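You operate a simulated robot arm through the tools that you are given. There is no shell and no other tool. Be economical: measure what you need, move in short steps, check, and stop when the job is done.

You are at the controls of a simulated robot arm. One attempt, no reset.

TASK
Brush both patches of lint off the green table with the long brush and bin the tuft.
Fine: tuft in the grey bin by the table, brush in the tool trough. What is to be rubbed or washed off counts as gone when no trace of it is left.

It is judged by the outcome, as a careful person would: the job done as asked, and still so three seconds after it is handed in. It fails if anything else is knocked over, pushed out of place, dropped, spilled or broken.

THE ROBOT
A 6-joint arm with a two-finger parallel gripper on a trunk, on a base that drives. Base frame: it is fixed to the floor where the robot stands at the start and does not move with it; the origin is under the middle of the robot, x ahead of it, y to its left, z up; the surface under the hand at the start is at about z = 0.8. Units: m, degrees, N and s.
Its first joint turns from -166.0 to 166.0 degrees. Places, roughly: lint behind the counter [1, -0.6, 0.8]; lint by the seam [0.9, 0.4, 0.8]; the grey bin by the table [1.2, -1.8, 0]; tool trough at the table end [0.8, -1.7, 0.7]. Payload 3.91 kg.
Tool frame: the origin (TCP) lies between the finger pads and is the grasp point; the fingertips stand 0.03 m ahead of it; z points along the fingers, y is the line along which they close. The gripper opens to 0.11 m. The fingers are 0.02 m wide and 0.01 m thick; the gripper's body (0.048 by 0.112 m) begins 0.055 m behind the TCP.
Orientation is told as [roll, pitch, yaw] about the base's x, y, z axes, in that order, counted from this pose: with the fingers straight down and closing along the base's y, the tool's x points along the base's -x, its y along +y and its z along -z.

THE INTERFACE
- The arm moves only by the tool servo_tool. Its arguments are lists of equal length, an entry for each row: "dp": the shift along the tool's x, y, z in m, a list of three; "rotation": the turn, a rotation vector about the tool's x, y, z in rad, a list of three. In form: {"dp": [[tx, ty, tz], ...], "rotation": [[wx, wy, wz], ...]}. A call has 1 to 10 rows; each row shifts and turns the commanded pose from where the row before left it, along the tool's axes as they then stand. "jaw" is the finger opening in m, from 0 to 0.11, set as the call begins (left out, the last holds). Rows are played at 5 a second. More than 0.05 m and 8.6 degrees between two rows, or a gripper value outside its range, and nothing of the call is played. A pose out of reach is approached as far as the arm can. The call stops where the force on the tool passes 40 N (or 10 N more than at its start, if that is more) or the arm is blocked; 0.2 s more then pass. Each finger travels about 0.153 m/s and halts on what it meets, pressing with about 29 N; the grip force reading is that of the motor and also rises with nothing between the fingers. The clock runs only during rows and for 0.2 s after the last one: add rows that do not move to give the fingers time. It gives the time, the measured TCP pose, the force on the tool (base axes), the opening and the grip force at its end, in the units of the frame above (readings bear some noise), with the torque about the TCP (base axes, N m) and any sound that the robot's microphone picked up.
- Cameras (640 x 400 px; columns grow to the right, rows downward): "scene" is now at [0.2087, 0.2027, 1.3601]; the picture's right is [-0.38, -0.93, 0.00], its down [-0.60, 0.24, -0.77] and it looks along [0.71, -0.29, -0.64] (base axes); focal length 249 px, centre (320, 200). "wrist" rides on the gripper at [0.072, 0.017, -0.103] in the tool frame; the picture's right is [-0.23, 0.97, 0.00], its down [-0.76, -0.18, -0.62] and it looks along [-0.61, -0.14, 0.78] (tool axes); focal length 222 px, centre (320, 200). There is no depth. A picture from a camera that has moved, and an enlarged one, comes with that camera's place and axes in the base frame and with its lens.
- snapshot(camera): a new picture of that camera. It takes no simulated time.
- drive_base(legs): drives the robot by 1 to 6 legs, each [ahead, turn to the left] in m and degrees, along the robot's own axes; the way and the turn of a leg run together, so that a leg with both is an arc; at most 1.5 m and 180 degrees a leg. The arm and the cameras ride along, it lands a little off, and it stops where it bumps. It gives what a move gives.
- turn_head(pan, tilt): turns the head with the scene camera to pan (to the left, within 120 degrees either way) and tilt (down, from -29 to 69), counted from straight ahead of the robot. It gives what a move gives.
- enlarge(camera, box): a new picture of the part [left, top, right, bottom] of that camera's present view, enlarged. It takes no simulated time.
- job_done(): hands the job in; it is judged then, once.

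Work in short steps. Places have to be worked out from the pictures, the camera data and where the tool is seen: move nearer, look again, correct. Check each grasp and each placing, and mend what went wrong. You have 120 turns and 82 pictures in all, those below and enlarged ones among them. Open the gripper and draw the arm clear of the work before you hand the job in, unless the task says otherwise; then end with one line.

The tools are called after "Emit:" as name(argument=value, ...) on one line, values as JSON. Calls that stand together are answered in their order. servo_tool: Moves the arm, as the interface text tells. Its arguments: {"type":"object","properties":{"dp":{"type":"array"},"rotation":{"type":"array"},"jaw":{"type":"number"}},"required":["dp","rotation"]} The other tools are called the same way: drive_base (legs) drives the base; turn_head (pan, tilt) turns the head that bears the scene camera; snapshot (camera) takes a picture; enlarge (camera, box) takes an enlarged picture of a part of a camera's view; job_done () hands the job in.

At the start:

```text
time: 0.0
ee_pos: [0.605, -0.069, 1.0821]
ee_rot: [-0.1, -0.1, 0.0]
ft_force: [-0.3, 0.4, 0.4]
moment: [-0.02, 0.01, -0.03]
grip_width: 0.1101
finger_force: 0.1
robot x, y, heading: [0.0018, 0.0008, -0.0]
head pan, tilt: [-22.1, 40.0]
```

scene: 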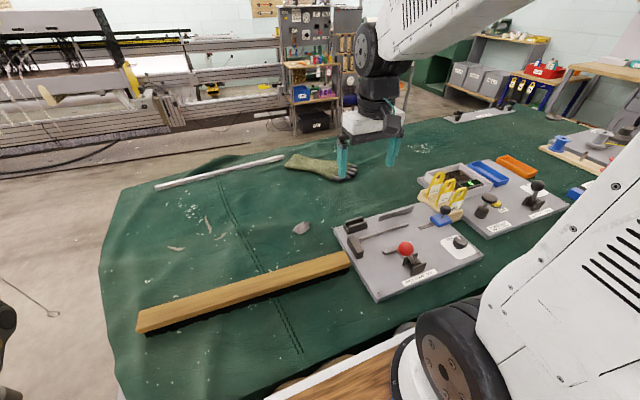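
wrist: 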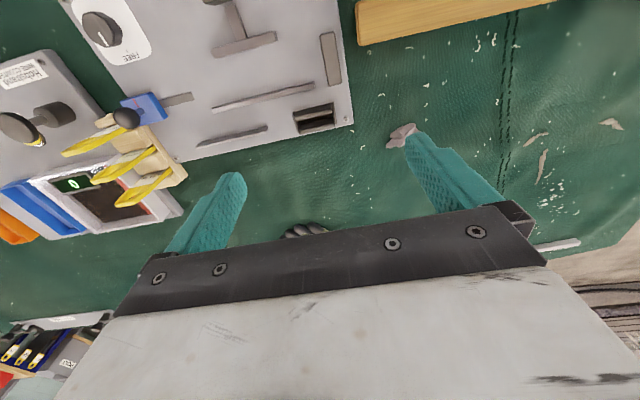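

I'll look closer at the table to identify the brush, the lint patches and the tuft.

Emit:
enlarge(camera="scene", box=[100, 130, 360, 340])

Emit:
enlarge(camera="scene", box=[380, 80, 640, 240])

Emit:
turn_head(pan=-60, tilt=35)

```text
1.90 times, centred on (230, 235) of scene
camera zoom: at [0.2087, 0.2027, 1.3601], right [-0.38, -0.93, 0.0], down [-0.6, 0.24, -0.77], along [0.71, -0.29, -0.64], focal length 475 px, centre (491, 133)
```

zoom: 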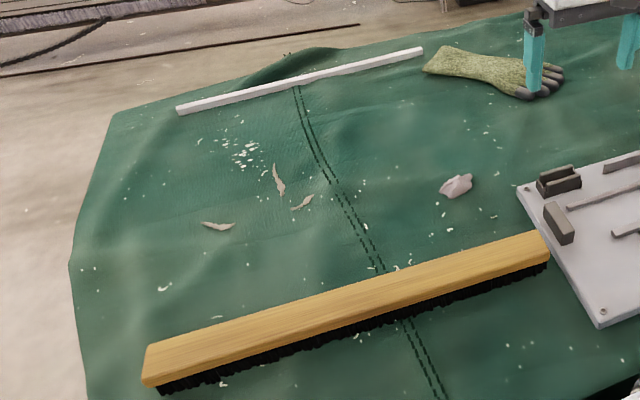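

```text
2.46 times, centred on (510, 160) of scene
camera zoom: at [0.2087, 0.2027, 1.3601], right [-0.38, -0.93, 0.0], down [-0.6, 0.24, -0.77], along [0.71, -0.29, -0.64], focal length 614 px, centre (-148, 298)
```

zoom: 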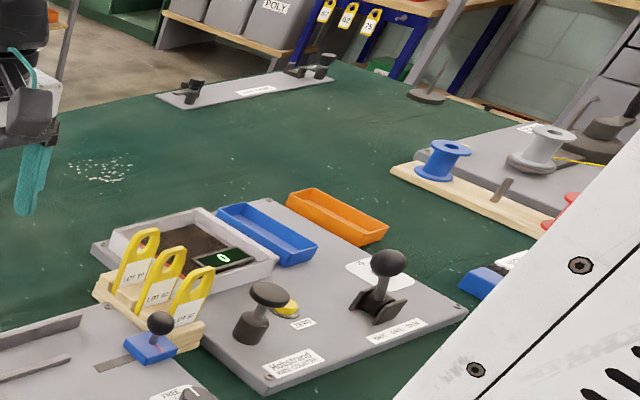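

```text
time: 1.0
ee_pos: [0.6052, -0.0695, 1.0837]
ee_rot: [-0.1, -0.1, 0.1]
ft_force: [0.9, -0.2, 0.4]
moment: [-0.01, 0.02, -0.03]
grip_width: 0.1102
finger_force: 0.0
robot x, y, heading: [0.0025, -0.0013, -0.1]
head pan, tilt: [-60.0, 35.0]
```

The long wooden brush lies at about x 0.55, y 0 to 0.46; the tuft is near (0.72, 0.055). Now I look toward the trough and bin.

Emit:
snapshot(camera="scene")

Emit:
turn_head(pan=-90, tilt=35)

Emit:
snapshot(camera="scene")

```text
77 pictures are left
camera scene: at [0.174, 0.1585, 1.3676], right [-0.87, -0.5, 0.0], down [-0.29, 0.5, -0.82], along [0.41, -0.71, -0.57], focal length 249 px, centre (320, 200)
```

scene: 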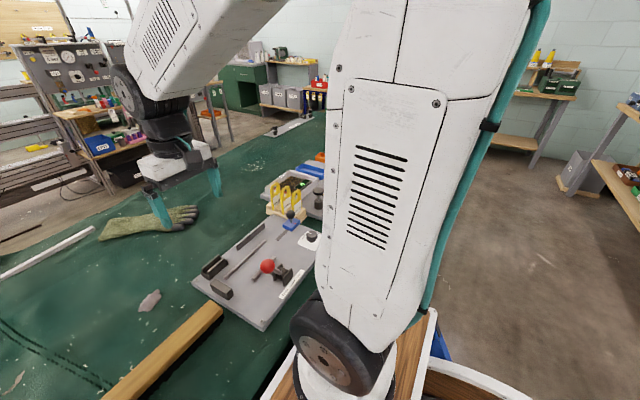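

```text
time: 2.0
ee_pos: [0.6048, -0.0701, 1.0819]
ee_rot: [0.0, -0.1, -0.1]
ft_force: [0.7, 0.3, 0.0]
moment: [0.02, 0.02, 0.01]
grip_width: 0.1098
finger_force: 0.0
robot x, y, heading: [0.0048, 0.0004, 0.1]
head pan, tilt: [-90.0, 35.0]
```

```text
76 pictures are left
camera scene: at [0.13, 0.1466, 1.3676], right [-1.0, 0.0, 0.0], down [0.0, 0.57, -0.82], along [0.0, -0.82, -0.57], focal length 249 px, centre (320, 200)
```

scene: 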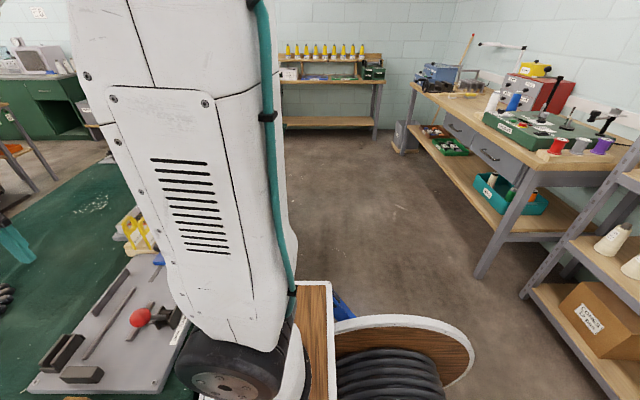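

The trough is hidden behind the arm for now. I'll first fetch the tuft: move over about (0.70, 0.055) at z 0.95 and look with the wrist camera.

Emit:
servo_tool(dp=[[-0.025, 0.03, 0.03], [-0.025, 0.03, 0.03], [-0.025, 0.03, 0.03], [-0.02, 0.035, 0.03], [0, 0, 0]], rotation=[[0, 0, 0], [0, 0, 0], [0, 0, 0], [0, 0, 0], [0, 0, 0]], jaw=0.11)

Emit:
turn_head(pan=0, tilt=50)

Emit:
snapshot(camera="wrist")

Emit:
snapshot(camera="scene")

```text
refused: row 4 steps farther than a row can; nothing moved
```

```text
time: 3.6
ee_pos: [0.6054, -0.0684, 1.0825]
ee_rot: [-0.1, -0.1, 0.0]
ft_force: [0.9, -0.3, 0.0]
moment: [-0.03, -0.02, 0.0]
grip_width: 0.1102
finger_force: 0.0
robot x, y, heading: [0.001, 0.0017, -0.1]
head pan, tilt: [0.0, 50.0]
```

```text
75 pictures are left
camera wrist: at [0.5328, -0.0527, 1.1861], right [0.23, 0.97, 0.0], down [0.76, -0.18, 0.62], along [0.61, -0.14, -0.78], focal length 222 px, centre (320, 200)
```

wrist: 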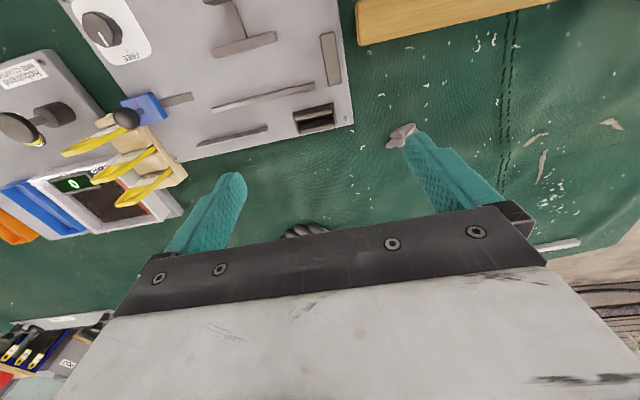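

```text
74 pictures are left
camera scene: at [0.2069, 0.2346, 1.3458], right [0.0, -1.0, 0.0], down [-0.77, 0.0, -0.64], along [0.64, 0.0, -0.77], focal length 249 px, centre (320, 200)
```

scene: 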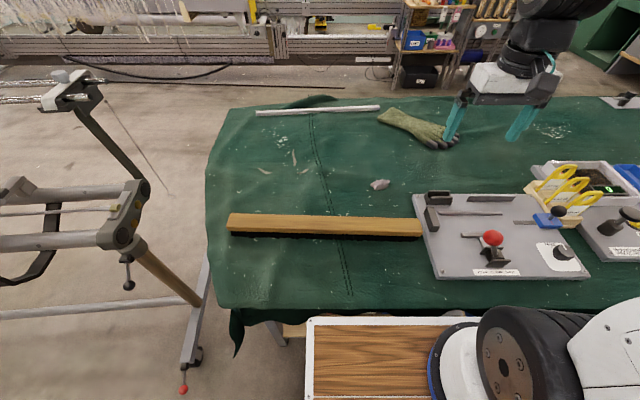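

The tuft measures (0.713, 0.058) from this view too. Moving above it with smaller rows.

Emit:
servo_tool(dp=[[-0.02, 0.025, 0.026], [-0.02, 0.025, 0.026], [-0.02, 0.025, 0.026], [-0.02, 0.025, 0.026], [-0.02, 0.026, 0.026], [0, 0, 0]], rotation=[[0, 0, 0], [0, 0, 0], [0, 0, 0], [0, 0, 0], [0, 0, 0], [0, 0, 0]], jaw=0.11)

Emit:
snapshot(camera="wrist")

Emit:
enlarge(camera="scene", box=[200, 90, 440, 260])

```text
time: 5.0
ee_pos: [0.7049, 0.0564, 0.9533]
ee_rot: [-0.2, -0.1, -0.1]
ft_force: [-0.8, -1.2, 0.1]
moment: [-0.01, 0.01, 0.0]
grip_width: 0.1101
finger_force: 0.0
robot x, y, heading: [-0.0001, 0.0021, 0.4]
head pan, tilt: [0.0, 50.0]
```

```text
73 pictures are left
camera wrist: at [0.6323, 0.0739, 1.0566], right [0.23, 0.97, 0.0], down [0.76, -0.18, 0.62], along [0.61, -0.14, -0.78], focal length 222 px, centre (320, 200)
```

wrist: 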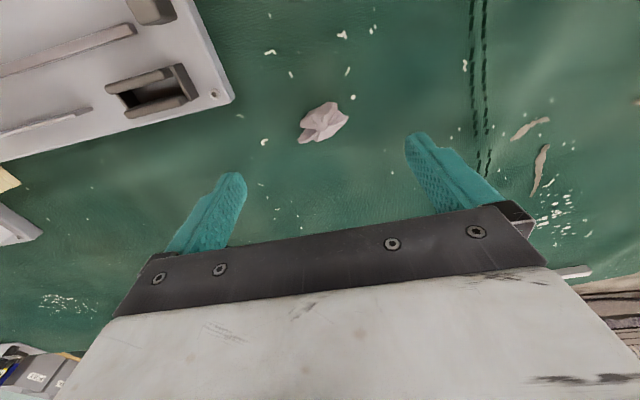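

```text
2.35 times, centred on (320, 175) of scene
camera zoom: at [0.2069, 0.2347, 1.3458], right [0.0, -1.0, 0.0], down [-0.77, 0.0, -0.64], along [0.64, 0.0, -0.77], focal length 587 px, centre (320, 259)
```

zoom: 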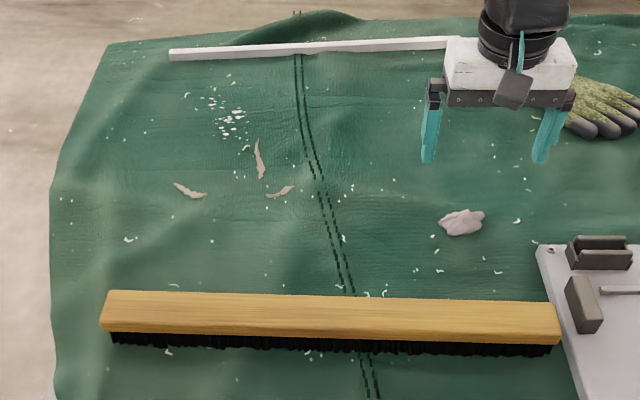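

The tuft is at about (0.718, 0.058), squarely between the fingers in y. Adjust x and descend to just above the table.

Emit:
servo_tool(dp=[[-0.013, 0.002, 0.03], [0, 0, 0.03], [0, 0, 0.03], [0, 0, 0.02], [0, 0, 0.006], [0, 0, 0]], rotation=[[0, 0, 0], [0, 0, 0], [0, 0, 0], [0, 0, 0], [0, 0, 0], [0, 0, 0]])

Emit:
snapshot(camera="wrist")

Emit:
enlarge(camera="scene", box=[330, 110, 450, 220])

```text
time: 6.4
ee_pos: [0.7183, 0.0599, 0.8356]
ee_rot: [-0.2, -0.2, 0.0]
ft_force: [0.0, 0.0, 0.9]
moment: [0.02, 0.03, -0.02]
grip_width: 0.1102
finger_force: 0.1
robot x, y, heading: [0.0004, 0.002, 0.1]
head pan, tilt: [0.0, 50.0]
```

```text
71 pictures are left
camera wrist: at [0.6457, 0.0763, 0.9397], right [0.23, 0.97, 0.0], down [0.76, -0.18, 0.62], along [0.61, -0.14, -0.78], focal length 222 px, centre (320, 200)
```

wrist: 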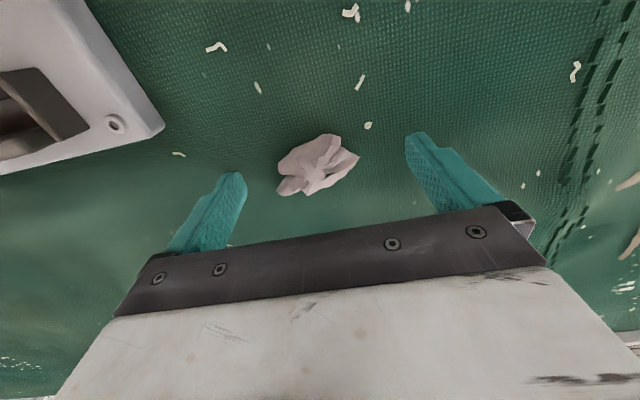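

```text
3.64 times, centred on (390, 165) of scene
camera zoom: at [0.2069, 0.2347, 1.3458], right [0.0, -1.0, 0.0], down [-0.77, 0.0, -0.64], along [0.64, 0.0, -0.77], focal length 907 px, centre (66, 327)
```

zoom: 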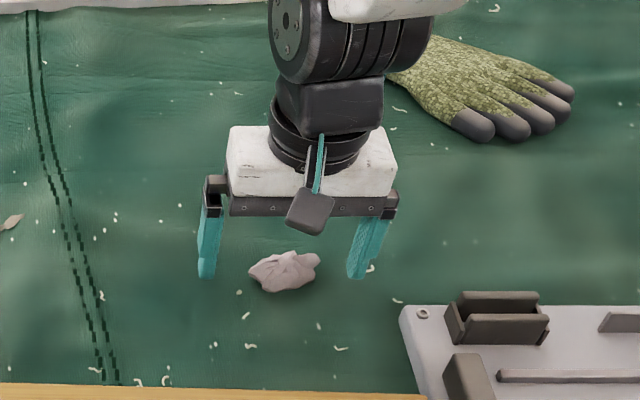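

The tuft sits between the fingers. Lower 4 mm and close.

Emit:
servo_tool(dp=[[0.002, 0, 0.004], [0, 0, 0]], rotation=[[0, 0, 0], [0, 0, 0]])

Emit:
servo_tool(dp=[[0, 0, 0], [0, 0, 0], [0, 0, 0]], rotation=[[0, 0, 0], [0, 0, 0], [0, 0, 0]], jaw=0.0)

Emit:
servo_tool(dp=[[0, 0, -0.03], [0, 0, -0.04], [0, 0, -0.04], [0, 0, -0.04], [0, 0, -0.04], [0, 0, -0.04], [0, 0, 0]], rotation=[[0, 0, 0], [0, 0, 0], [0, 0, 0], [0, 0, 0], [0, 0, 0], [0, 0, 0], [0, 0, 0]])

Emit:
snapshot(camera="wrist")

```text
time: 7.0
ee_pos: [0.7159, 0.0588, 0.8324]
ee_rot: [-0.1, 0.0, 0.1]
ft_force: [-0.6, 0.3, -0.3]
moment: [0.05, 0.02, 0.03]
grip_width: 0.11
finger_force: 0.2
robot x, y, heading: [0.0013, 0.0015, 0.1]
head pan, tilt: [0.0, 50.0]
```

```text
time: 7.8
ee_pos: [0.7151, 0.06, 0.8333]
ee_rot: [-0.1, -0.1, 0.1]
ft_force: [0.7, 0.1, 0.9]
moment: [-0.01, -0.02, -0.02]
grip_width: 0.0488
finger_force: 29.6
robot x, y, heading: [-0.0021, 0.0006, -0.3]
head pan, tilt: [0.0, 50.0]
```

```text
time: 9.4
ee_pos: [0.7175, 0.0606, 1.0604]
ee_rot: [-0.1, -0.1, 0.0]
ft_force: [0.5, -1.0, 0.0]
moment: [-0.01, 0.01, 0.01]
grip_width: 0.0474
finger_force: 29.5
robot x, y, heading: [0.0009, -0.0026, -0.1]
head pan, tilt: [0.0, 50.0]
```

```text
69 pictures are left
camera wrist: at [0.6455, 0.0775, 1.1648], right [0.23, 0.97, 0.0], down [0.76, -0.18, 0.62], along [0.61, -0.14, -0.78], focal length 222 px, centre (320, 200)
```

wrist: 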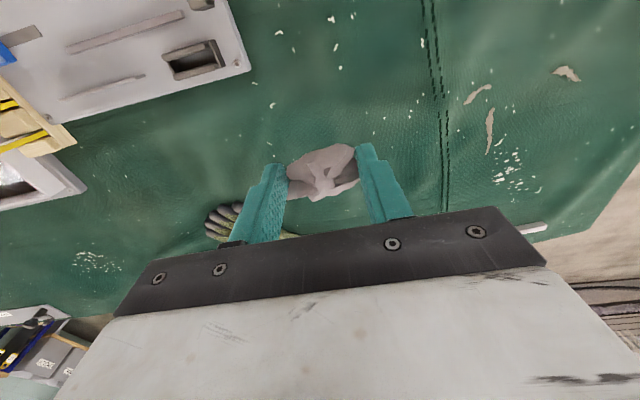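

Tuft held (opening 47 mm). Before driving I look around to the right rear for obstacles.

Emit:
turn_head(pan=-120, tilt=35)

Emit:
snapshot(camera="scene")

Emit:
turn_head(pan=120, tilt=35)

Emit:
snapshot(camera="scene")

```text
time: 11.4
ee_pos: [0.7181, 0.0605, 1.06]
ee_rot: [-0.1, -0.1, -0.1]
ft_force: [0.2, -0.1, 0.3]
moment: [0.01, -0.02, -0.03]
grip_width: 0.0459
finger_force: 29.0
robot x, y, heading: [-0.0008, -0.002, 0.5]
head pan, tilt: [-120.0, 35.0]
```

```text
68 pictures are left
camera scene: at [0.086, 0.1584, 1.3676], right [-0.87, 0.5, 0.0], down [0.29, 0.5, -0.82], along [-0.41, -0.71, -0.57], focal length 249 px, centre (320, 200)
```

scene: 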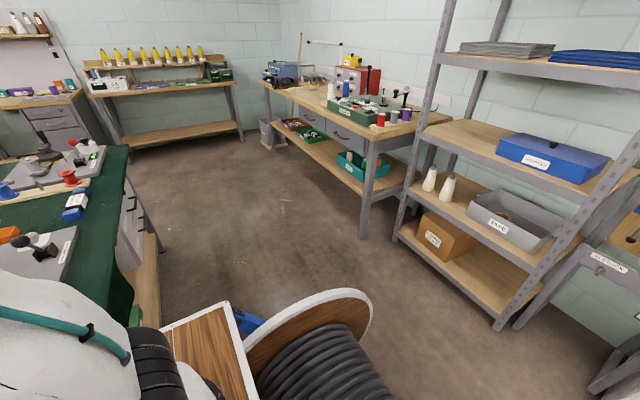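

```text
time: 14.8
ee_pos: [0.7176, 0.0622, 1.0598]
ee_rot: [-0.1, -0.1, 0.0]
ft_force: [-0.2, 0.3, -0.5]
moment: [0.01, 0.0, -0.04]
grip_width: 0.0451
finger_force: 29.3
robot x, y, heading: [-0.0017, 0.0004, -0.1]
head pan, tilt: [120.0, 35.0]
```

```text
67 pictures are left
camera scene: at [0.0859, 0.311, 1.3676], right [0.87, 0.5, 0.0], down [0.29, -0.5, -0.82], along [-0.41, 0.71, -0.57], focal length 249 px, centre (320, 200)
```

scene: 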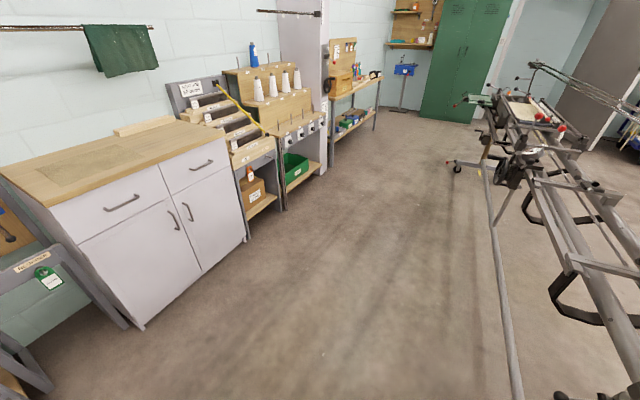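

There's about a metre of room behind. I back up 0.3 m, turn right 90° and look ahead along the aisle.

Emit:
drive_base(legs=[[-0.3, 0], [0, -90]])

Emit:
turn_head(pan=20, tilt=35)

Emit:
snapshot(camera="scene")

```text
time: 20.7
ee_pos: [-0.2345, -0.7165, 1.0608]
ee_rot: [-0.1, -0.2, -90.0]
ft_force: [-0.3, 0.0, 0.5]
moment: [-0.02, -0.01, 0.02]
grip_width: 0.0446
finger_force: 29.0
robot x, y, heading: [-0.2952, 0.0022, -89.7]
head pan, tilt: [120.0, 35.0]
```

```text
time: 22.4
ee_pos: [-0.2351, -0.7156, 1.0606]
ee_rot: [-0.1, -0.1, -90.0]
ft_force: [-0.5, -0.4, 0.1]
moment: [0.0, 0.01, 0.0]
grip_width: 0.0447
finger_force: 28.7
robot x, y, heading: [-0.2983, 0.0008, -89.8]
head pan, tilt: [20.0, 35.0]
```

```text
66 pictures are left
camera scene: at [-0.0311, -0.2127, 1.3676], right [-0.94, -0.34, 0.0], down [-0.2, 0.54, -0.82], along [0.28, -0.77, -0.57], focal length 249 px, centre (320, 200)
```

scene: 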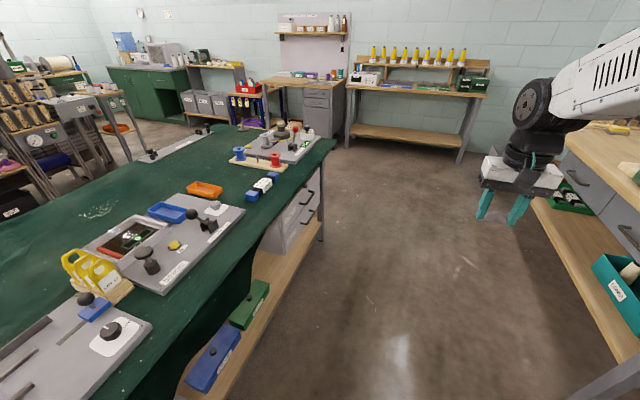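

Aisle is clear; the table end is at y ≈ -1.6. I drive ahead 1.4 m and then look at the table end for the trough and bin.

Emit:
drive_base(legs=[[1.4, 0]])

Emit:
turn_head(pan=55, tilt=35)

Emit:
snapshot(camera="scene")

```text
time: 29.4
ee_pos: [-0.2448, -2.1097, 1.0601]
ee_rot: [-0.1, -0.1, -90.5]
ft_force: [-1.1, 0.1, 0.5]
moment: [0.0, -0.02, 0.01]
grip_width: 0.0446
finger_force: 29.4
robot x, y, heading: [-0.2997, -1.3923, -90.2]
head pan, tilt: [20.0, 35.0]
```

```text
time: 30.4
ee_pos: [-0.2458, -2.1093, 1.0598]
ee_rot: [-0.1, -0.1, -90.5]
ft_force: [0.3, 0.1, -0.7]
moment: [0.0, 0.02, -0.01]
grip_width: 0.0443
finger_force: 29.1
robot x, y, heading: [-0.3009, -1.3926, -90.5]
head pan, tilt: [55.0, 35.0]
```

```text
65 pictures are left
camera scene: at [0.0052, -1.5744, 1.3676], right [-0.58, -0.81, 0.0], down [-0.47, 0.33, -0.82], along [0.67, -0.47, -0.57], focal length 249 px, centre (320, 200)
```

scene: 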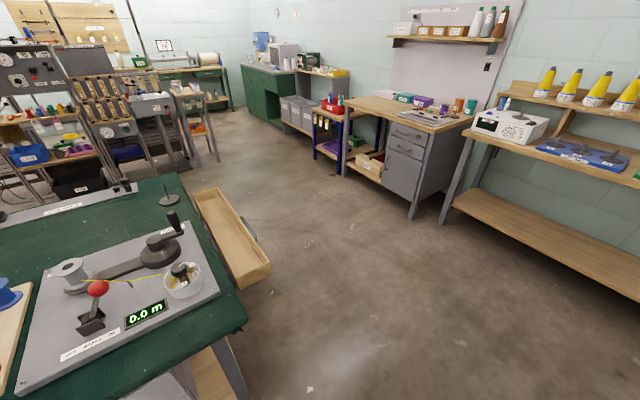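

The trough is the wooden tray at the table end, about x 0.53–1.08, y −1.76…−1.65. I go around the end: ahead 0.95 m, turn left 90°, and look for the bin.

Emit:
drive_base(legs=[[0.95, 0], [0, 90]])

Emit:
turn_head(pan=15, tilt=40)

Emit:
snapshot(camera="scene")

```text
time: 39.2
ee_pos: [0.4067, -2.2809, 1.061]
ee_rot: [-0.2, -0.1, -0.4]
ft_force: [0.0, 0.5, 0.1]
moment: [0.0, 0.0, -0.03]
grip_width: 0.0447
finger_force: 29.0
robot x, y, heading: [-0.3099, -2.3385, -0.5]
head pan, tilt: [55.0, 35.0]
```

```text
time: 40.2
ee_pos: [0.4073, -2.2801, 1.0609]
ee_rot: [-0.1, 0.0, -0.4]
ft_force: [0.4, 0.7, -0.8]
moment: [-0.03, 0.0, -0.04]
grip_width: 0.0446
finger_force: 28.6
robot x, y, heading: [-0.3098, -2.335, -0.2]
head pan, tilt: [15.0, 40.0]
```

```text
64 pictures are left
camera scene: at [-0.0971, -2.0819, 1.36], right [0.25, -0.97, 0.0], down [-0.62, -0.16, -0.77], along [0.74, 0.19, -0.64], focal length 249 px, centre (320, 200)
```

scene: 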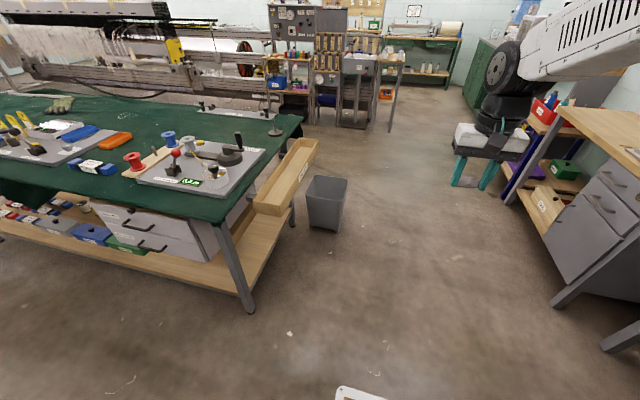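

The bin is at about (1.21, −1.80), rim about z 0.35. I drive 0.9 m ahead and turn 40° left to face it.

Emit:
drive_base(legs=[[0.9, 0], [0, 40]])

Emit:
turn_head(pan=0, tilt=50)

Emit:
snapshot(camera="scene")

Emit:
snapshot(camera="wrist")

```text
time: 46.8
ee_pos: [1.0851, -1.8142, 1.061]
ee_rot: [-0.1, -0.1, 41.2]
ft_force: [-0.4, -0.2, 0.5]
moment: [0.0, -0.01, 0.03]
grip_width: 0.0443
finger_force: 29.2
robot x, y, heading: [0.5843, -2.3311, 41.3]
head pan, tilt: [15.0, 40.0]
```

```text
time: 47.6
ee_pos: [1.0843, -1.8148, 1.0618]
ee_rot: [-0.1, -0.1, 41.2]
ft_force: [0.1, -0.2, 0.3]
moment: [-0.03, -0.01, 0.0]
grip_width: 0.0445
finger_force: 28.4
robot x, y, heading: [0.5858, -2.3319, 41.2]
head pan, tilt: [0.0, 50.0]
```

```text
63 pictures are left
camera scene: at [0.5858, -2.0201, 1.3459], right [0.66, -0.75, 0.0], down [-0.57, -0.51, -0.64], along [0.48, 0.42, -0.77], focal length 249 px, centre (320, 200)
```

scene: 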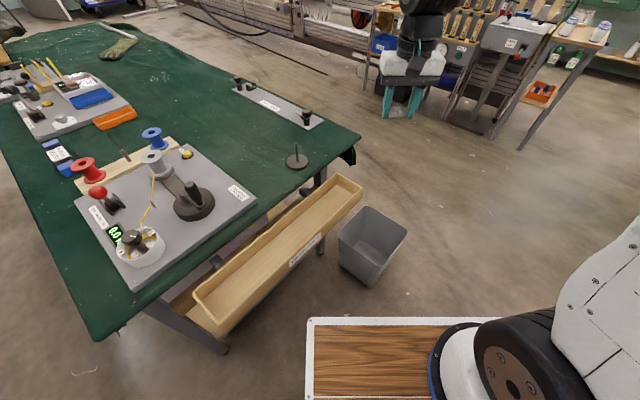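

```text
62 pictures are left
camera wrist: at [1.0197, -1.8501, 1.1645], right [-0.47, 0.88, 0.0], down [0.69, 0.37, 0.62], along [0.55, 0.29, -0.78], focal length 222 px, centre (320, 200)
```

wrist: 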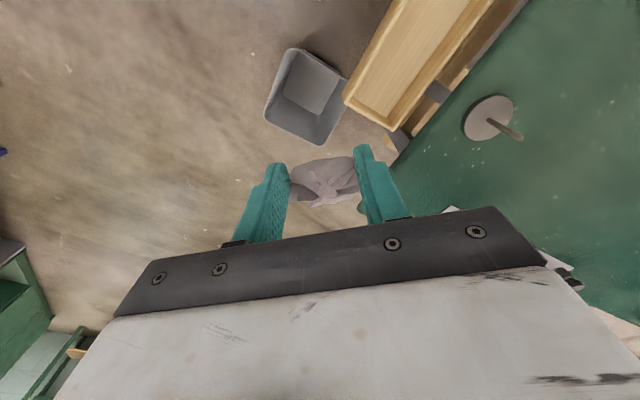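

Both views agree on the rim centre at about (1.215, −1.80, 0.35). I move above it first and then descend.

Emit:
servo_tool(dp=[[-0.036, -0.025, 0], [-0.036, -0.025, 0], [-0.036, -0.025, 0], [0, 0, 0.04], [0, 0, 0.04], [0, 0, 0.04], [0, 0, 0.04], [0, 0, 0]], rotation=[[0, 0, 0], [0, 0, 0], [0, 0, 0], [0, 0, 0], [0, 0, 0], [0, 0, 0], [0, 0, 0], [0, 0, 0]])

Emit:
snapshot(camera="scene")

Emit:
snapshot(camera="wrist")

```text
time: 49.4
ee_pos: [1.2153, -1.8017, 0.9008]
ee_rot: [-0.1, 0.0, 41.1]
ft_force: [-0.1, -0.5, 0.7]
moment: [0.0, 0.04, -0.02]
grip_width: 0.0444
finger_force: 29.1
robot x, y, heading: [0.5824, -2.3339, 41.3]
head pan, tilt: [0.0, 50.0]
```

```text
61 pictures are left
camera scene: at [0.5858, -2.0202, 1.3458], right [0.66, -0.75, 0.0], down [-0.58, -0.51, -0.64], along [0.48, 0.42, -0.77], focal length 249 px, centre (320, 200)
```

scene: 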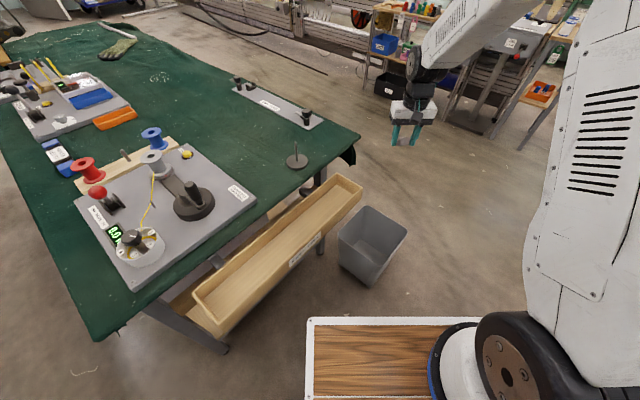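

```text
60 pictures are left
camera wrist: at [1.1502, -1.8364, 1.0046], right [-0.47, 0.88, 0.0], down [0.69, 0.37, 0.62], along [0.55, 0.29, -0.78], focal length 222 px, centre (320, 200)
```

wrist: 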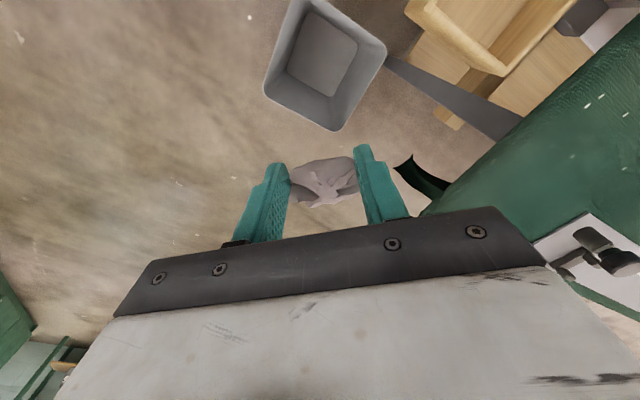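

Wrist view confirms the bin centre at (1.212, −1.80). Descend straight to about z 0.47.

Emit:
servo_tool(dp=[[0, 0, 0.045], [0, 0, 0.045], [0, 0, 0.045], [0, 0, 0.045], [0, 0, 0.045], [0, 0, 0.045], [0, 0, 0.045], [0, 0, 0.045], [0, 0, 0.045], [0, 0, 0]], rotation=[[0, 0, 0], [0, 0, 0], [0, 0, 0], [0, 0, 0], [0, 0, 0], [0, 0, 0], [0, 0, 0], [0, 0, 0], [0, 0, 0], [0, 0, 0]])

Emit:
snapshot(camera="wrist")

Emit:
snapshot(camera="scene")

```text
time: 51.6
ee_pos: [1.2169, -1.7974, 0.4979]
ee_rot: [0.0, -0.1, 41.2]
ft_force: [-0.3, -0.4, -0.3]
moment: [0.03, 0.01, 0.02]
grip_width: 0.0445
finger_force: 29.3
robot x, y, heading: [0.5865, -2.3299, 41.5]
head pan, tilt: [0.0, 50.0]
```

```text
59 pictures are left
camera wrist: at [1.1514, -1.8345, 0.6007], right [-0.47, 0.88, 0.0], down [0.69, 0.37, 0.62], along [0.55, 0.29, -0.78], focal length 222 px, centre (320, 200)
```

wrist: 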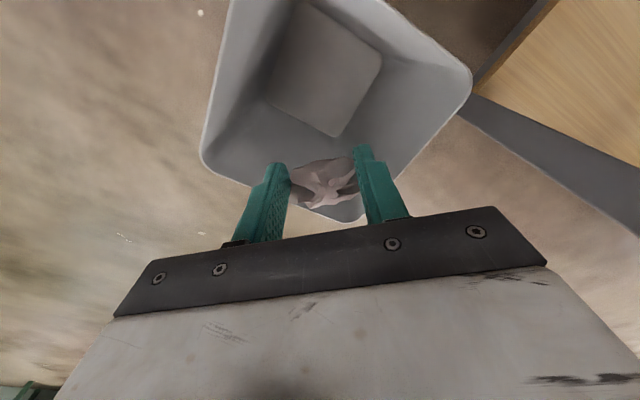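

```text
58 pictures are left
camera scene: at [0.5859, -2.0202, 1.3458], right [0.66, -0.75, 0.0], down [-0.58, -0.51, -0.64], along [0.48, 0.42, -0.77], focal length 249 px, centre (320, 200)
```

scene: 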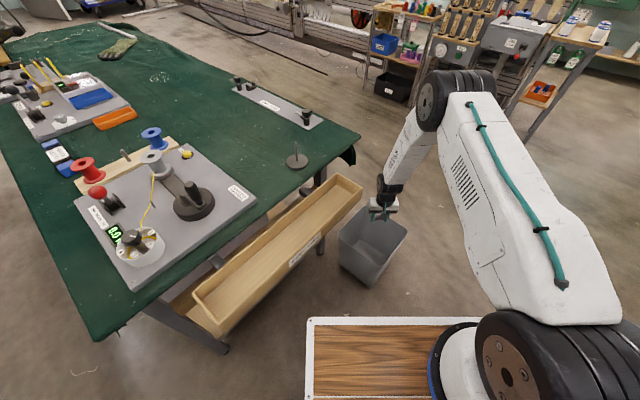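

The tuft is over the opening. Lower another 5 cm, open, and check.

Emit:
servo_tool(dp=[[0, 0.008, 0.03], [0, 0, 0.025], [0, 0, 0]], rotation=[[0, 0, 0], [0, 0, 0], [0, 0, 0]])

Emit:
servo_tool(dp=[[0, 0, 0], [0, 0, 0], [0, 0, 0]], rotation=[[0, 0, 0], [0, 0, 0], [0, 0, 0]], jaw=0.085)

Emit:
snapshot(camera="wrist")

```text
time: 52.4
ee_pos: [1.2111, -1.7939, 0.4407]
ee_rot: [-0.2, -0.1, 41.2]
ft_force: [0.8, 0.5, 0.4]
moment: [0.01, 0.0, 0.01]
grip_width: 0.0443
finger_force: 29.3
robot x, y, heading: [0.5841, -2.3338, 41.1]
head pan, tilt: [0.0, 50.0]
```

```text
time: 53.2
ee_pos: [1.211, -1.7944, 0.4406]
ee_rot: [-0.1, -0.1, 41.3]
ft_force: [0.3, -0.6, -0.2]
moment: [0.04, 0.0, -0.05]
grip_width: 0.085
finger_force: 0.0
robot x, y, heading: [0.5836, -2.3319, 41.3]
head pan, tilt: [0.0, 50.0]
```

```text
57 pictures are left
camera wrist: at [1.1462, -1.8297, 0.545], right [-0.47, 0.88, 0.0], down [0.69, 0.37, 0.62], along [0.55, 0.29, -0.78], focal length 222 px, centre (320, 200)
```

wrist: 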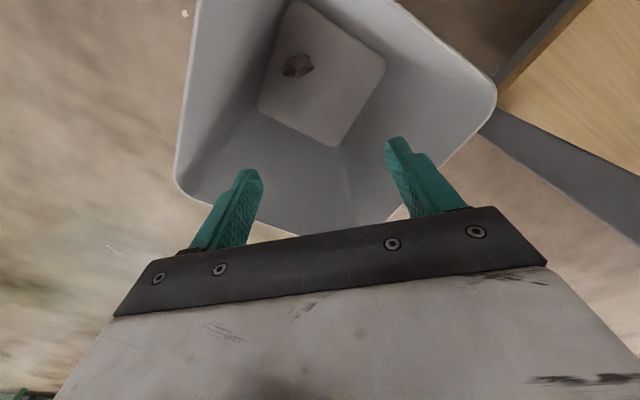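

The tuft lies in the bin. Raise the arm and measure the trough closely.

Emit:
servo_tool(dp=[[0, 0, -0.045], [0, 0, -0.045], [0, 0, -0.045], [0, 0, -0.045], [0, 0, -0.045], [0, 0, -0.045], [0, 0, -0.045], [0, 0, -0.045], [0, 0, -0.045], [0, 0, -0.045]], rotation=[[0, 0, 0], [0, 0, 0], [0, 0, 0], [0, 0, 0], [0, 0, 0], [0, 0, 0], [0, 0, 0], [0, 0, 0], [0, 0, 0], [0, 0, 0]], jaw=0.11)

Emit:
servo_tool(dp=[[0.03, 0, -0.03], [0.03, 0, -0.03], [0.03, 0, -0.03], [0.03, 0, -0.03], [0, 0, -0.04], [0, 0, 0]], rotation=[[0, 0, 0], [0, 0, 0], [0, 0, 0], [0, 0, 0], [0, 0, 0], [0, 0, 0]])

Emit:
enlarge(camera="scene", box=[170, 160, 410, 350])

Emit:
turn_head(pan=60, tilt=45)

Emit:
snapshot(camera="scene")

```text
time: 55.4
ee_pos: [1.212, -1.7938, 0.8916]
ee_rot: [-0.1, 0.0, 41.2]
ft_force: [-0.4, 0.0, -0.3]
moment: [0.03, 0.01, -0.01]
grip_width: 0.1098
finger_force: 0.0
robot x, y, heading: [0.586, -2.3337, 41.4]
head pan, tilt: [0.0, 50.0]
```

```text
time: 56.8
ee_pos: [1.122, -1.8749, 1.0518]
ee_rot: [-0.2, -0.2, 41.3]
ft_force: [0.3, 0.1, -0.8]
moment: [-0.01, 0.0, -0.03]
grip_width: 0.1102
finger_force: 0.1
robot x, y, heading: [0.5849, -2.3333, 41.5]
head pan, tilt: [0.0, 50.0]
```

```text
2.11 times, centred on (290, 255) of scene
camera zoom: at [0.5859, -2.0202, 1.3458], right [0.66, -0.75, 0.0], down [-0.58, -0.51, -0.64], along [0.48, 0.42, -0.77], focal length 525 px, centre (383, 84)
```

zoom: 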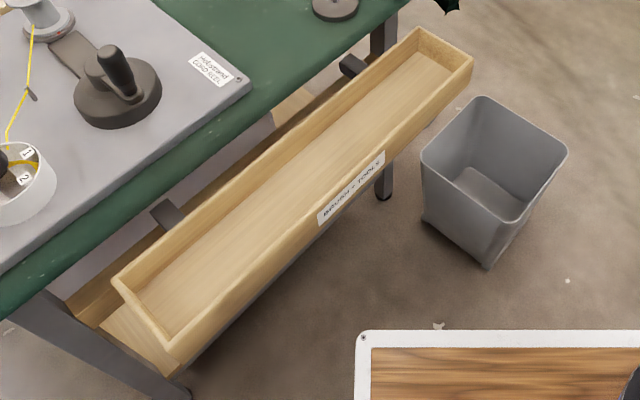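

```text
time: 58.1
ee_pos: [1.1217, -1.8733, 1.0517]
ee_rot: [-0.1, -0.1, 41.1]
ft_force: [-0.5, 0.3, 0.2]
moment: [0.02, -0.03, -0.02]
grip_width: 0.11
finger_force: 0.1
robot x, y, heading: [0.588, -2.3353, 41.7]
head pan, tilt: [60.0, 45.0]
```

```text
55 pictures are left
camera scene: at [0.5121, -1.9912, 1.3527], right [0.98, 0.2, 0.0], down [0.14, -0.69, -0.71], along [-0.14, 0.69, -0.71], focal length 249 px, centre (320, 200)
```

scene: 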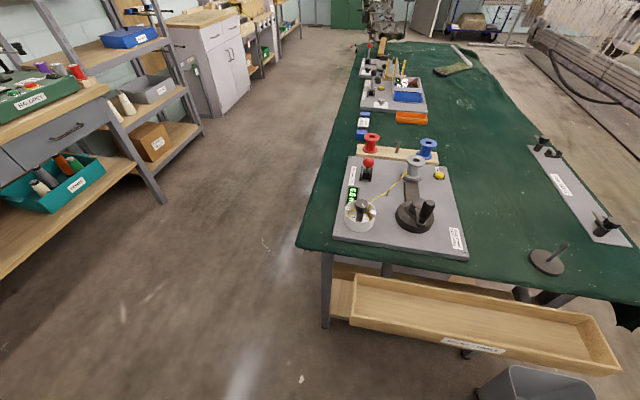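

Trough: rim z ≈ 0.74, centre about (0.815, −1.707), long along x, inner width about 9 cm. Now drive back the way I came, to y ≈ 0.23 opposite the brush.

Emit:
drive_base(legs=[[0, -41.5], [-0.9, 0], [0, -90], [-1.4, 0]])

```text
time: 75.1
ee_pos: [-0.3057, -1.6603, 1.053]
ee_rot: [-0.1, -0.1, -91.4]
ft_force: [-0.8, -0.1, 0.2]
moment: [0.01, 0.0, 0.0]
grip_width: 0.1099
finger_force: 0.1
robot x, y, heading: [-0.2832, -0.9552, -91.1]
head pan, tilt: [60.0, 45.0]
```

Continue back 1.18 m, turn to face the table, and look.

Emit:
drive_base(legs=[[-1.18, 0], [0, 91]])

Emit:
turn_head(pan=0, tilt=50)

Emit:
snapshot(camera="scene")

```text
time: 84.9
ee_pos: [0.452, 0.1911, 1.0516]
ee_rot: [-0.2, -0.2, -0.9]
ft_force: [-0.1, 0.1, 0.4]
moment: [-0.02, 0.03, 0.01]
grip_width: 0.1101
finger_force: 0.0
robot x, y, heading: [-0.2578, 0.2092, -0.8]
head pan, tilt: [60.0, 45.0]
```

```text
time: 86.2
ee_pos: [0.4535, 0.1909, 1.0518]
ee_rot: [-0.1, -0.1, -0.9]
ft_force: [0.6, -0.6, -0.2]
moment: [-0.03, -0.01, -0.04]
grip_width: 0.1097
finger_force: 0.1
robot x, y, heading: [-0.2518, 0.2087, -0.8]
head pan, tilt: [0.0, 50.0]
```

```text
54 pictures are left
camera scene: at [-0.0431, 0.441, 1.3458], right [-0.01, -1.0, 0.0], down [-0.77, 0.01, -0.64], along [0.64, -0.01, -0.77], focal length 249 px, centre (320, 200)
```

scene: 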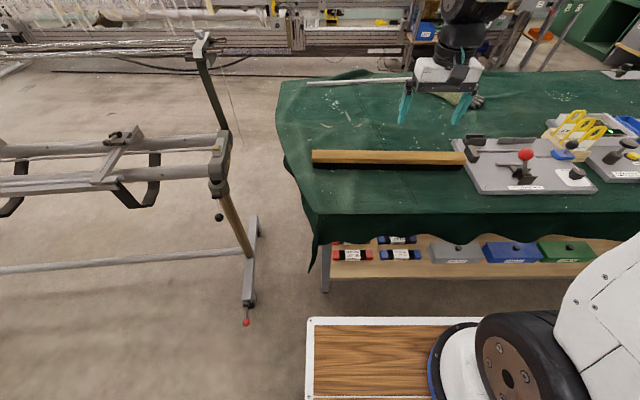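

Triangulating, the brush's top is at about z 0.83, centre (0.557, 0.23). I drive ahead 0.1 m and check the deck/table clearance with the head tilted down.

Emit:
drive_base(legs=[[0.13, 0.8]])

Emit:
turn_head(pan=0, tilt=69)

Emit:
snapshot(camera="scene")

Emit:
snapshot(camera="wrist")

```text
time: 87.5
ee_pos: [0.5816, 0.2022, 1.0528]
ee_rot: [-0.1, 0.0, 0.0]
ft_force: [-0.2, -0.4, -0.7]
moment: [0.01, 0.01, 0.01]
grip_width: 0.1098
finger_force: 0.0
robot x, y, heading: [-0.1274, 0.2056, 0.1]
head pan, tilt: [0.0, 50.0]
```

```text
time: 88.3
ee_pos: [0.5815, 0.2013, 1.0526]
ee_rot: [0.0, -0.1, 0.0]
ft_force: [-0.3, -0.1, -0.2]
moment: [0.0, 0.01, 0.02]
grip_width: 0.1099
finger_force: 0.0
robot x, y, heading: [-0.1266, 0.209, 0.0]
head pan, tilt: [0.0, 68.8]
```

```text
53 pictures are left
camera scene: at [0.0612, 0.4434, 1.3239], right [0.0, -1.0, 0.0], down [-0.93, 0.0, -0.36], along [0.36, 0.0, -0.93], focal length 249 px, centre (320, 200)
```

scene: 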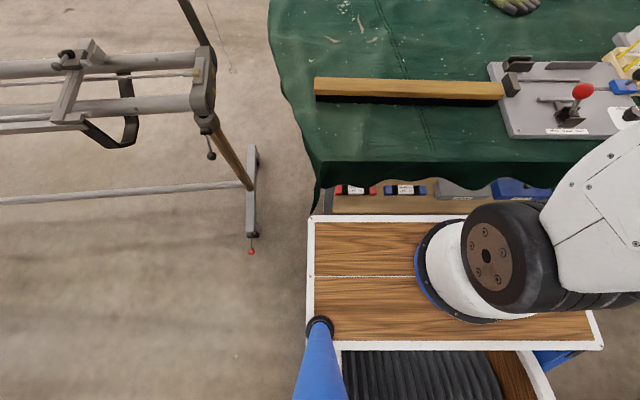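

```text
52 pictures are left
camera wrist: at [0.5104, 0.2181, 1.1561], right [0.23, 0.97, 0.0], down [0.76, -0.18, 0.62], along [0.61, -0.14, -0.78], focal length 222 px, centre (320, 200)
```

wrist: 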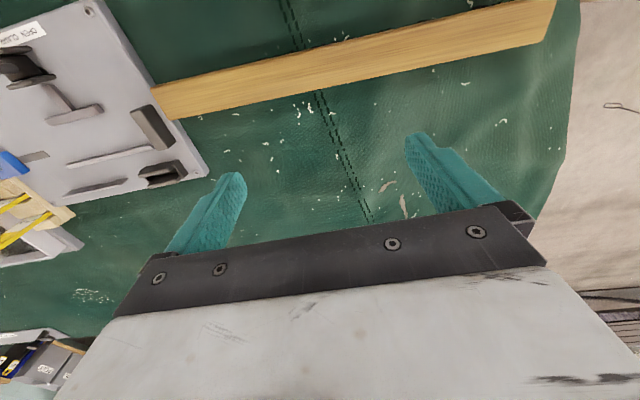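

The brush centre comes out at (0.559, 0.232), turned about 3° from the y axis. I centre over it and turn the gripper to yaw 87° so it closes across the brush.

Emit:
servo_tool(dp=[[0.0225, 0.03, 0], [0, 0, 0], [0, 0, 0], [0, 0, 0], [0, 0, 0], [0, 0, 0], [0, 0, 0]], rotation=[[0, 0, 0], [0, 0, -0.138], [0, 0, -0.138], [0, 0, -0.138], [0, 0, -0.138], [0, 0, -0.138], [0, 0, -0.138]])

Emit:
servo_tool(dp=[[0, 0, 0], [0, 0, 0], [0, 0, 0], [0, 0, 0], [0, 0, 0], [0, 0, 0.04], [0, 0, 0.04], [0, 0, 0.02], [0, 0, 0]], rotation=[[0, 0, -0.138], [0, 0, -0.138], [0, 0, -0.138], [0, 0, -0.138], [0, 0, -0.138], [0, 0, 0], [0, 0, 0], [0, 0, 0], [0, 0, 0]])

Emit:
snapshot(camera="wrist")

Emit:
turn_head(pan=0, tilt=50)

Emit:
snapshot(camera="scene")

```text
time: 89.9
ee_pos: [0.5598, 0.2313, 1.0513]
ee_rot: [-0.1, -0.1, 47.5]
ft_force: [0.3, 0.4, -0.9]
moment: [0.0, -0.03, -0.01]
grip_width: 0.1102
finger_force: 0.1
robot x, y, heading: [-0.1244, 0.2089, 0.1]
head pan, tilt: [0.0, 68.8]
```

```text
time: 91.9
ee_pos: [0.5604, 0.2314, 0.9505]
ee_rot: [-0.1, 0.0, 87.1]
ft_force: [0.0, 0.2, -0.1]
moment: [-0.01, -0.03, 0.02]
grip_width: 0.1101
finger_force: 0.1
robot x, y, heading: [-0.1267, 0.2075, -0.0]
head pan, tilt: [0.0, 68.8]
```

```text
51 pictures are left
camera wrist: at [0.5409, 0.1592, 1.0548], right [-0.96, 0.28, 0.0], down [0.22, 0.75, 0.62], along [0.17, 0.6, -0.78], focal length 222 px, centre (320, 200)
```

wrist: 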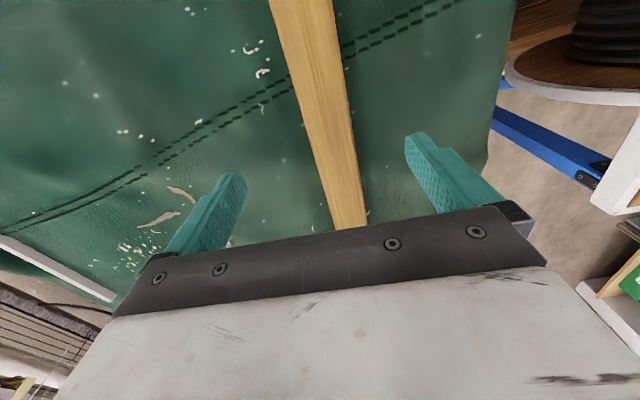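

```text
time: 92.7
ee_pos: [0.5601, 0.231, 0.9512]
ee_rot: [-0.1, 0.1, 87.1]
ft_force: [-0.6, -1.2, 0.0]
moment: [0.0, 0.03, -0.01]
grip_width: 0.1099
finger_force: 0.0
robot x, y, heading: [-0.124, 0.2064, 0.3]
head pan, tilt: [0.0, 50.0]
```

```text
50 pictures are left
camera scene: at [0.0823, 0.4435, 1.3458], right [0.0, -1.0, 0.0], down [-0.77, 0.0, -0.64], along [0.64, 0.0, -0.77], focal length 249 px, centre (320, 200)
```

scene: 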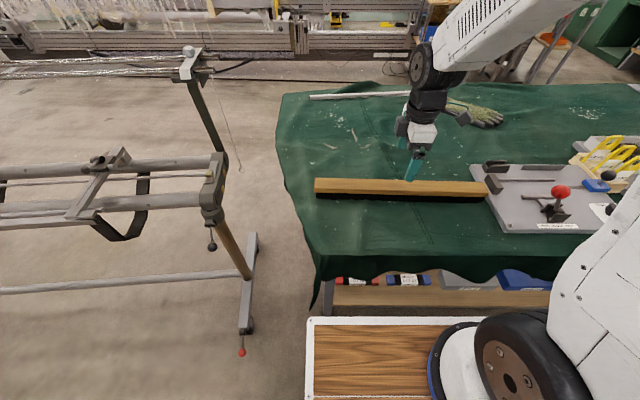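

The brush axis passes at x ≈ 0.556 under the hand. Shift 4 mm and descend to tips just above the cloth.

Emit:
servo_tool(dp=[[0, 0.004, 0.03], [0, 0, 0.03], [0, 0, 0.03], [0, 0, 0.015], [0, 0, 0.008], [0, 0, 0]], rotation=[[0, 0, 0], [0, 0, 0], [0, 0, 0], [0, 0, 0], [0, 0, 0], [0, 0, 0]])

Emit:
snapshot(camera="wrist")

Emit:
enlarge(camera="scene", box=[350, 100, 510, 220])

```text
time: 94.1
ee_pos: [0.557, 0.2312, 0.8394]
ee_rot: [0.0, 0.1, 87.1]
ft_force: [-0.2, -0.5, -0.1]
moment: [-0.01, -0.01, -0.01]
grip_width: 0.1098
finger_force: 0.1
robot x, y, heading: [-0.1276, 0.2102, 0.2]
head pan, tilt: [0.0, 50.0]
```

```text
49 pictures are left
camera wrist: at [0.537, 0.1598, 0.9436], right [-0.96, 0.28, 0.0], down [0.22, 0.75, 0.62], along [0.17, 0.6, -0.78], focal length 222 px, centre (320, 200)
```

wrist: 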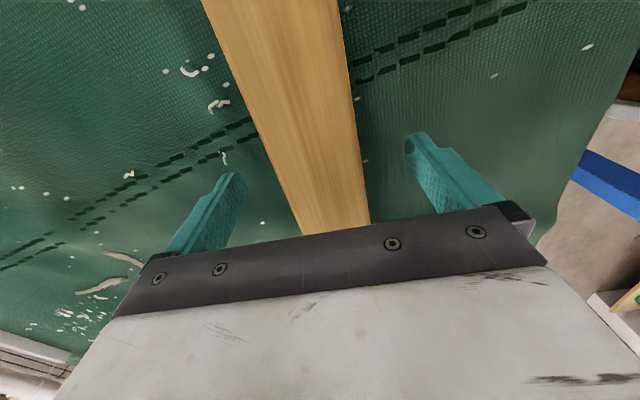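

```text
3.33 times, centred on (430, 160) of scene
camera zoom: at [0.0823, 0.4435, 1.3458], right [0.0, -1.0, 0.0], down [-0.77, 0.0, -0.64], along [0.64, 0.0, -0.77], focal length 831 px, centre (-47, 333)
```

zoom: 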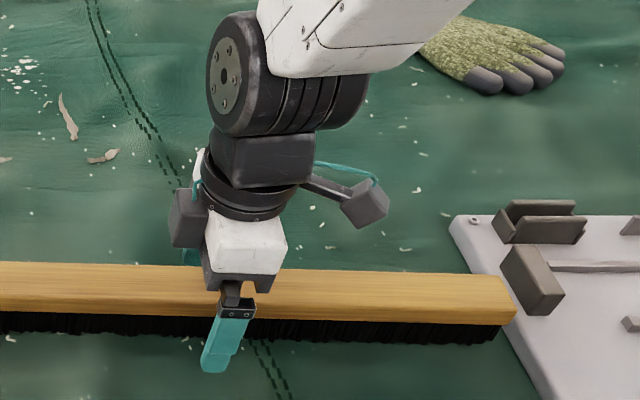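

Well centred. Lower 3 mm and close.

Emit:
servo_tool(dp=[[0, 0, 0.003], [0, 0, 0]], rotation=[[0, 0, 0], [0, 0, 0]])

Emit:
servo_tool(dp=[[0, 0, 0], [0, 0, 0], [0, 0, 0], [0, 0, 0]], rotation=[[0, 0, 0], [0, 0, 0], [0, 0, 0], [0, 0, 0]], jaw=0.0)

Emit:
servo_tool(dp=[[0, 0, -0.01], [0, 0, -0.03], [0, 0, -0.04], [0, 0, 0]], rotation=[[0, 0, 0], [0, 0, 0], [0, 0, 0], [0, 0, 0]])

Emit:
snapshot(camera="scene")

Emit:
snapshot(camera="wrist")

```text
time: 94.7
ee_pos: [0.5569, 0.2325, 0.836]
ee_rot: [0.0, 0.0, 87.1]
ft_force: [-0.6, -0.4, 0.4]
moment: [0.04, -0.03, -0.02]
grip_width: 0.1103
finger_force: 0.1
robot x, y, heading: [-0.1247, 0.2064, 0.0]
head pan, tilt: [0.0, 50.0]
```

```text
time: 95.7
ee_pos: [0.5558, 0.2316, 0.8365]
ee_rot: [0.0, 0.1, 87.0]
ft_force: [-0.8, 0.4, 0.9]
moment: [-0.06, -0.02, 0.17]
grip_width: 0.0428
finger_force: 28.8
robot x, y, heading: [-0.1202, 0.2089, 0.3]
head pan, tilt: [0.0, 50.0]
```

```text
time: 96.7
ee_pos: [0.5569, 0.2334, 0.9155]
ee_rot: [-0.1, 0.1, 87.2]
ft_force: [1.1, -0.2, -2.9]
moment: [0.03, 0.03, 0.02]
grip_width: 0.0428
finger_force: 28.9
robot x, y, heading: [-0.1248, 0.2124, -0.1]
head pan, tilt: [0.0, 50.0]
```

```text
47 pictures are left
camera scene: at [0.0824, 0.4435, 1.3458], right [0.0, -1.0, 0.0], down [-0.77, 0.0, -0.64], along [0.64, 0.0, -0.77], focal length 249 px, centre (320, 200)
```

scene: 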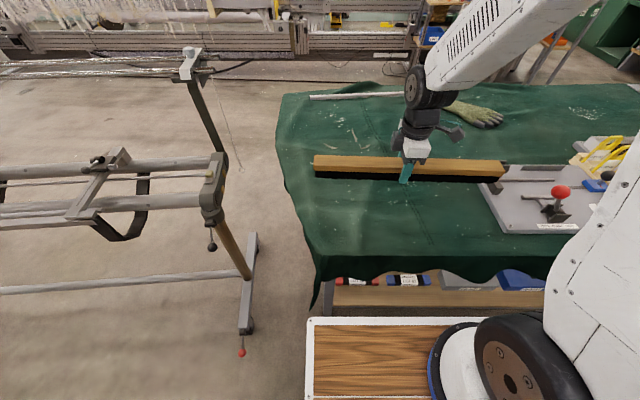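

```text
46 pictures are left
camera wrist: at [0.5363, 0.1607, 1.0194], right [-0.96, 0.28, 0.0], down [0.22, 0.75, 0.62], along [0.17, 0.6, -0.78], focal length 222 px, centre (320, 200)
```

wrist: 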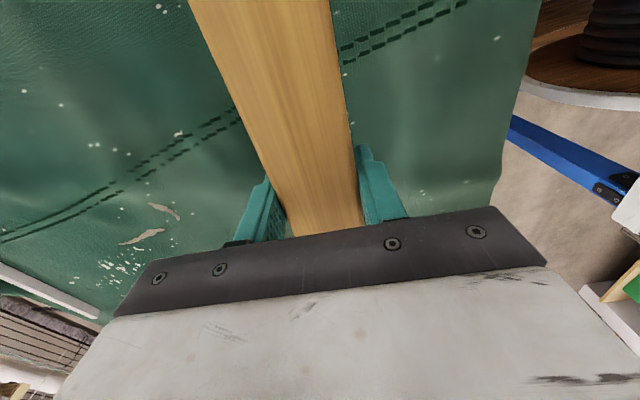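

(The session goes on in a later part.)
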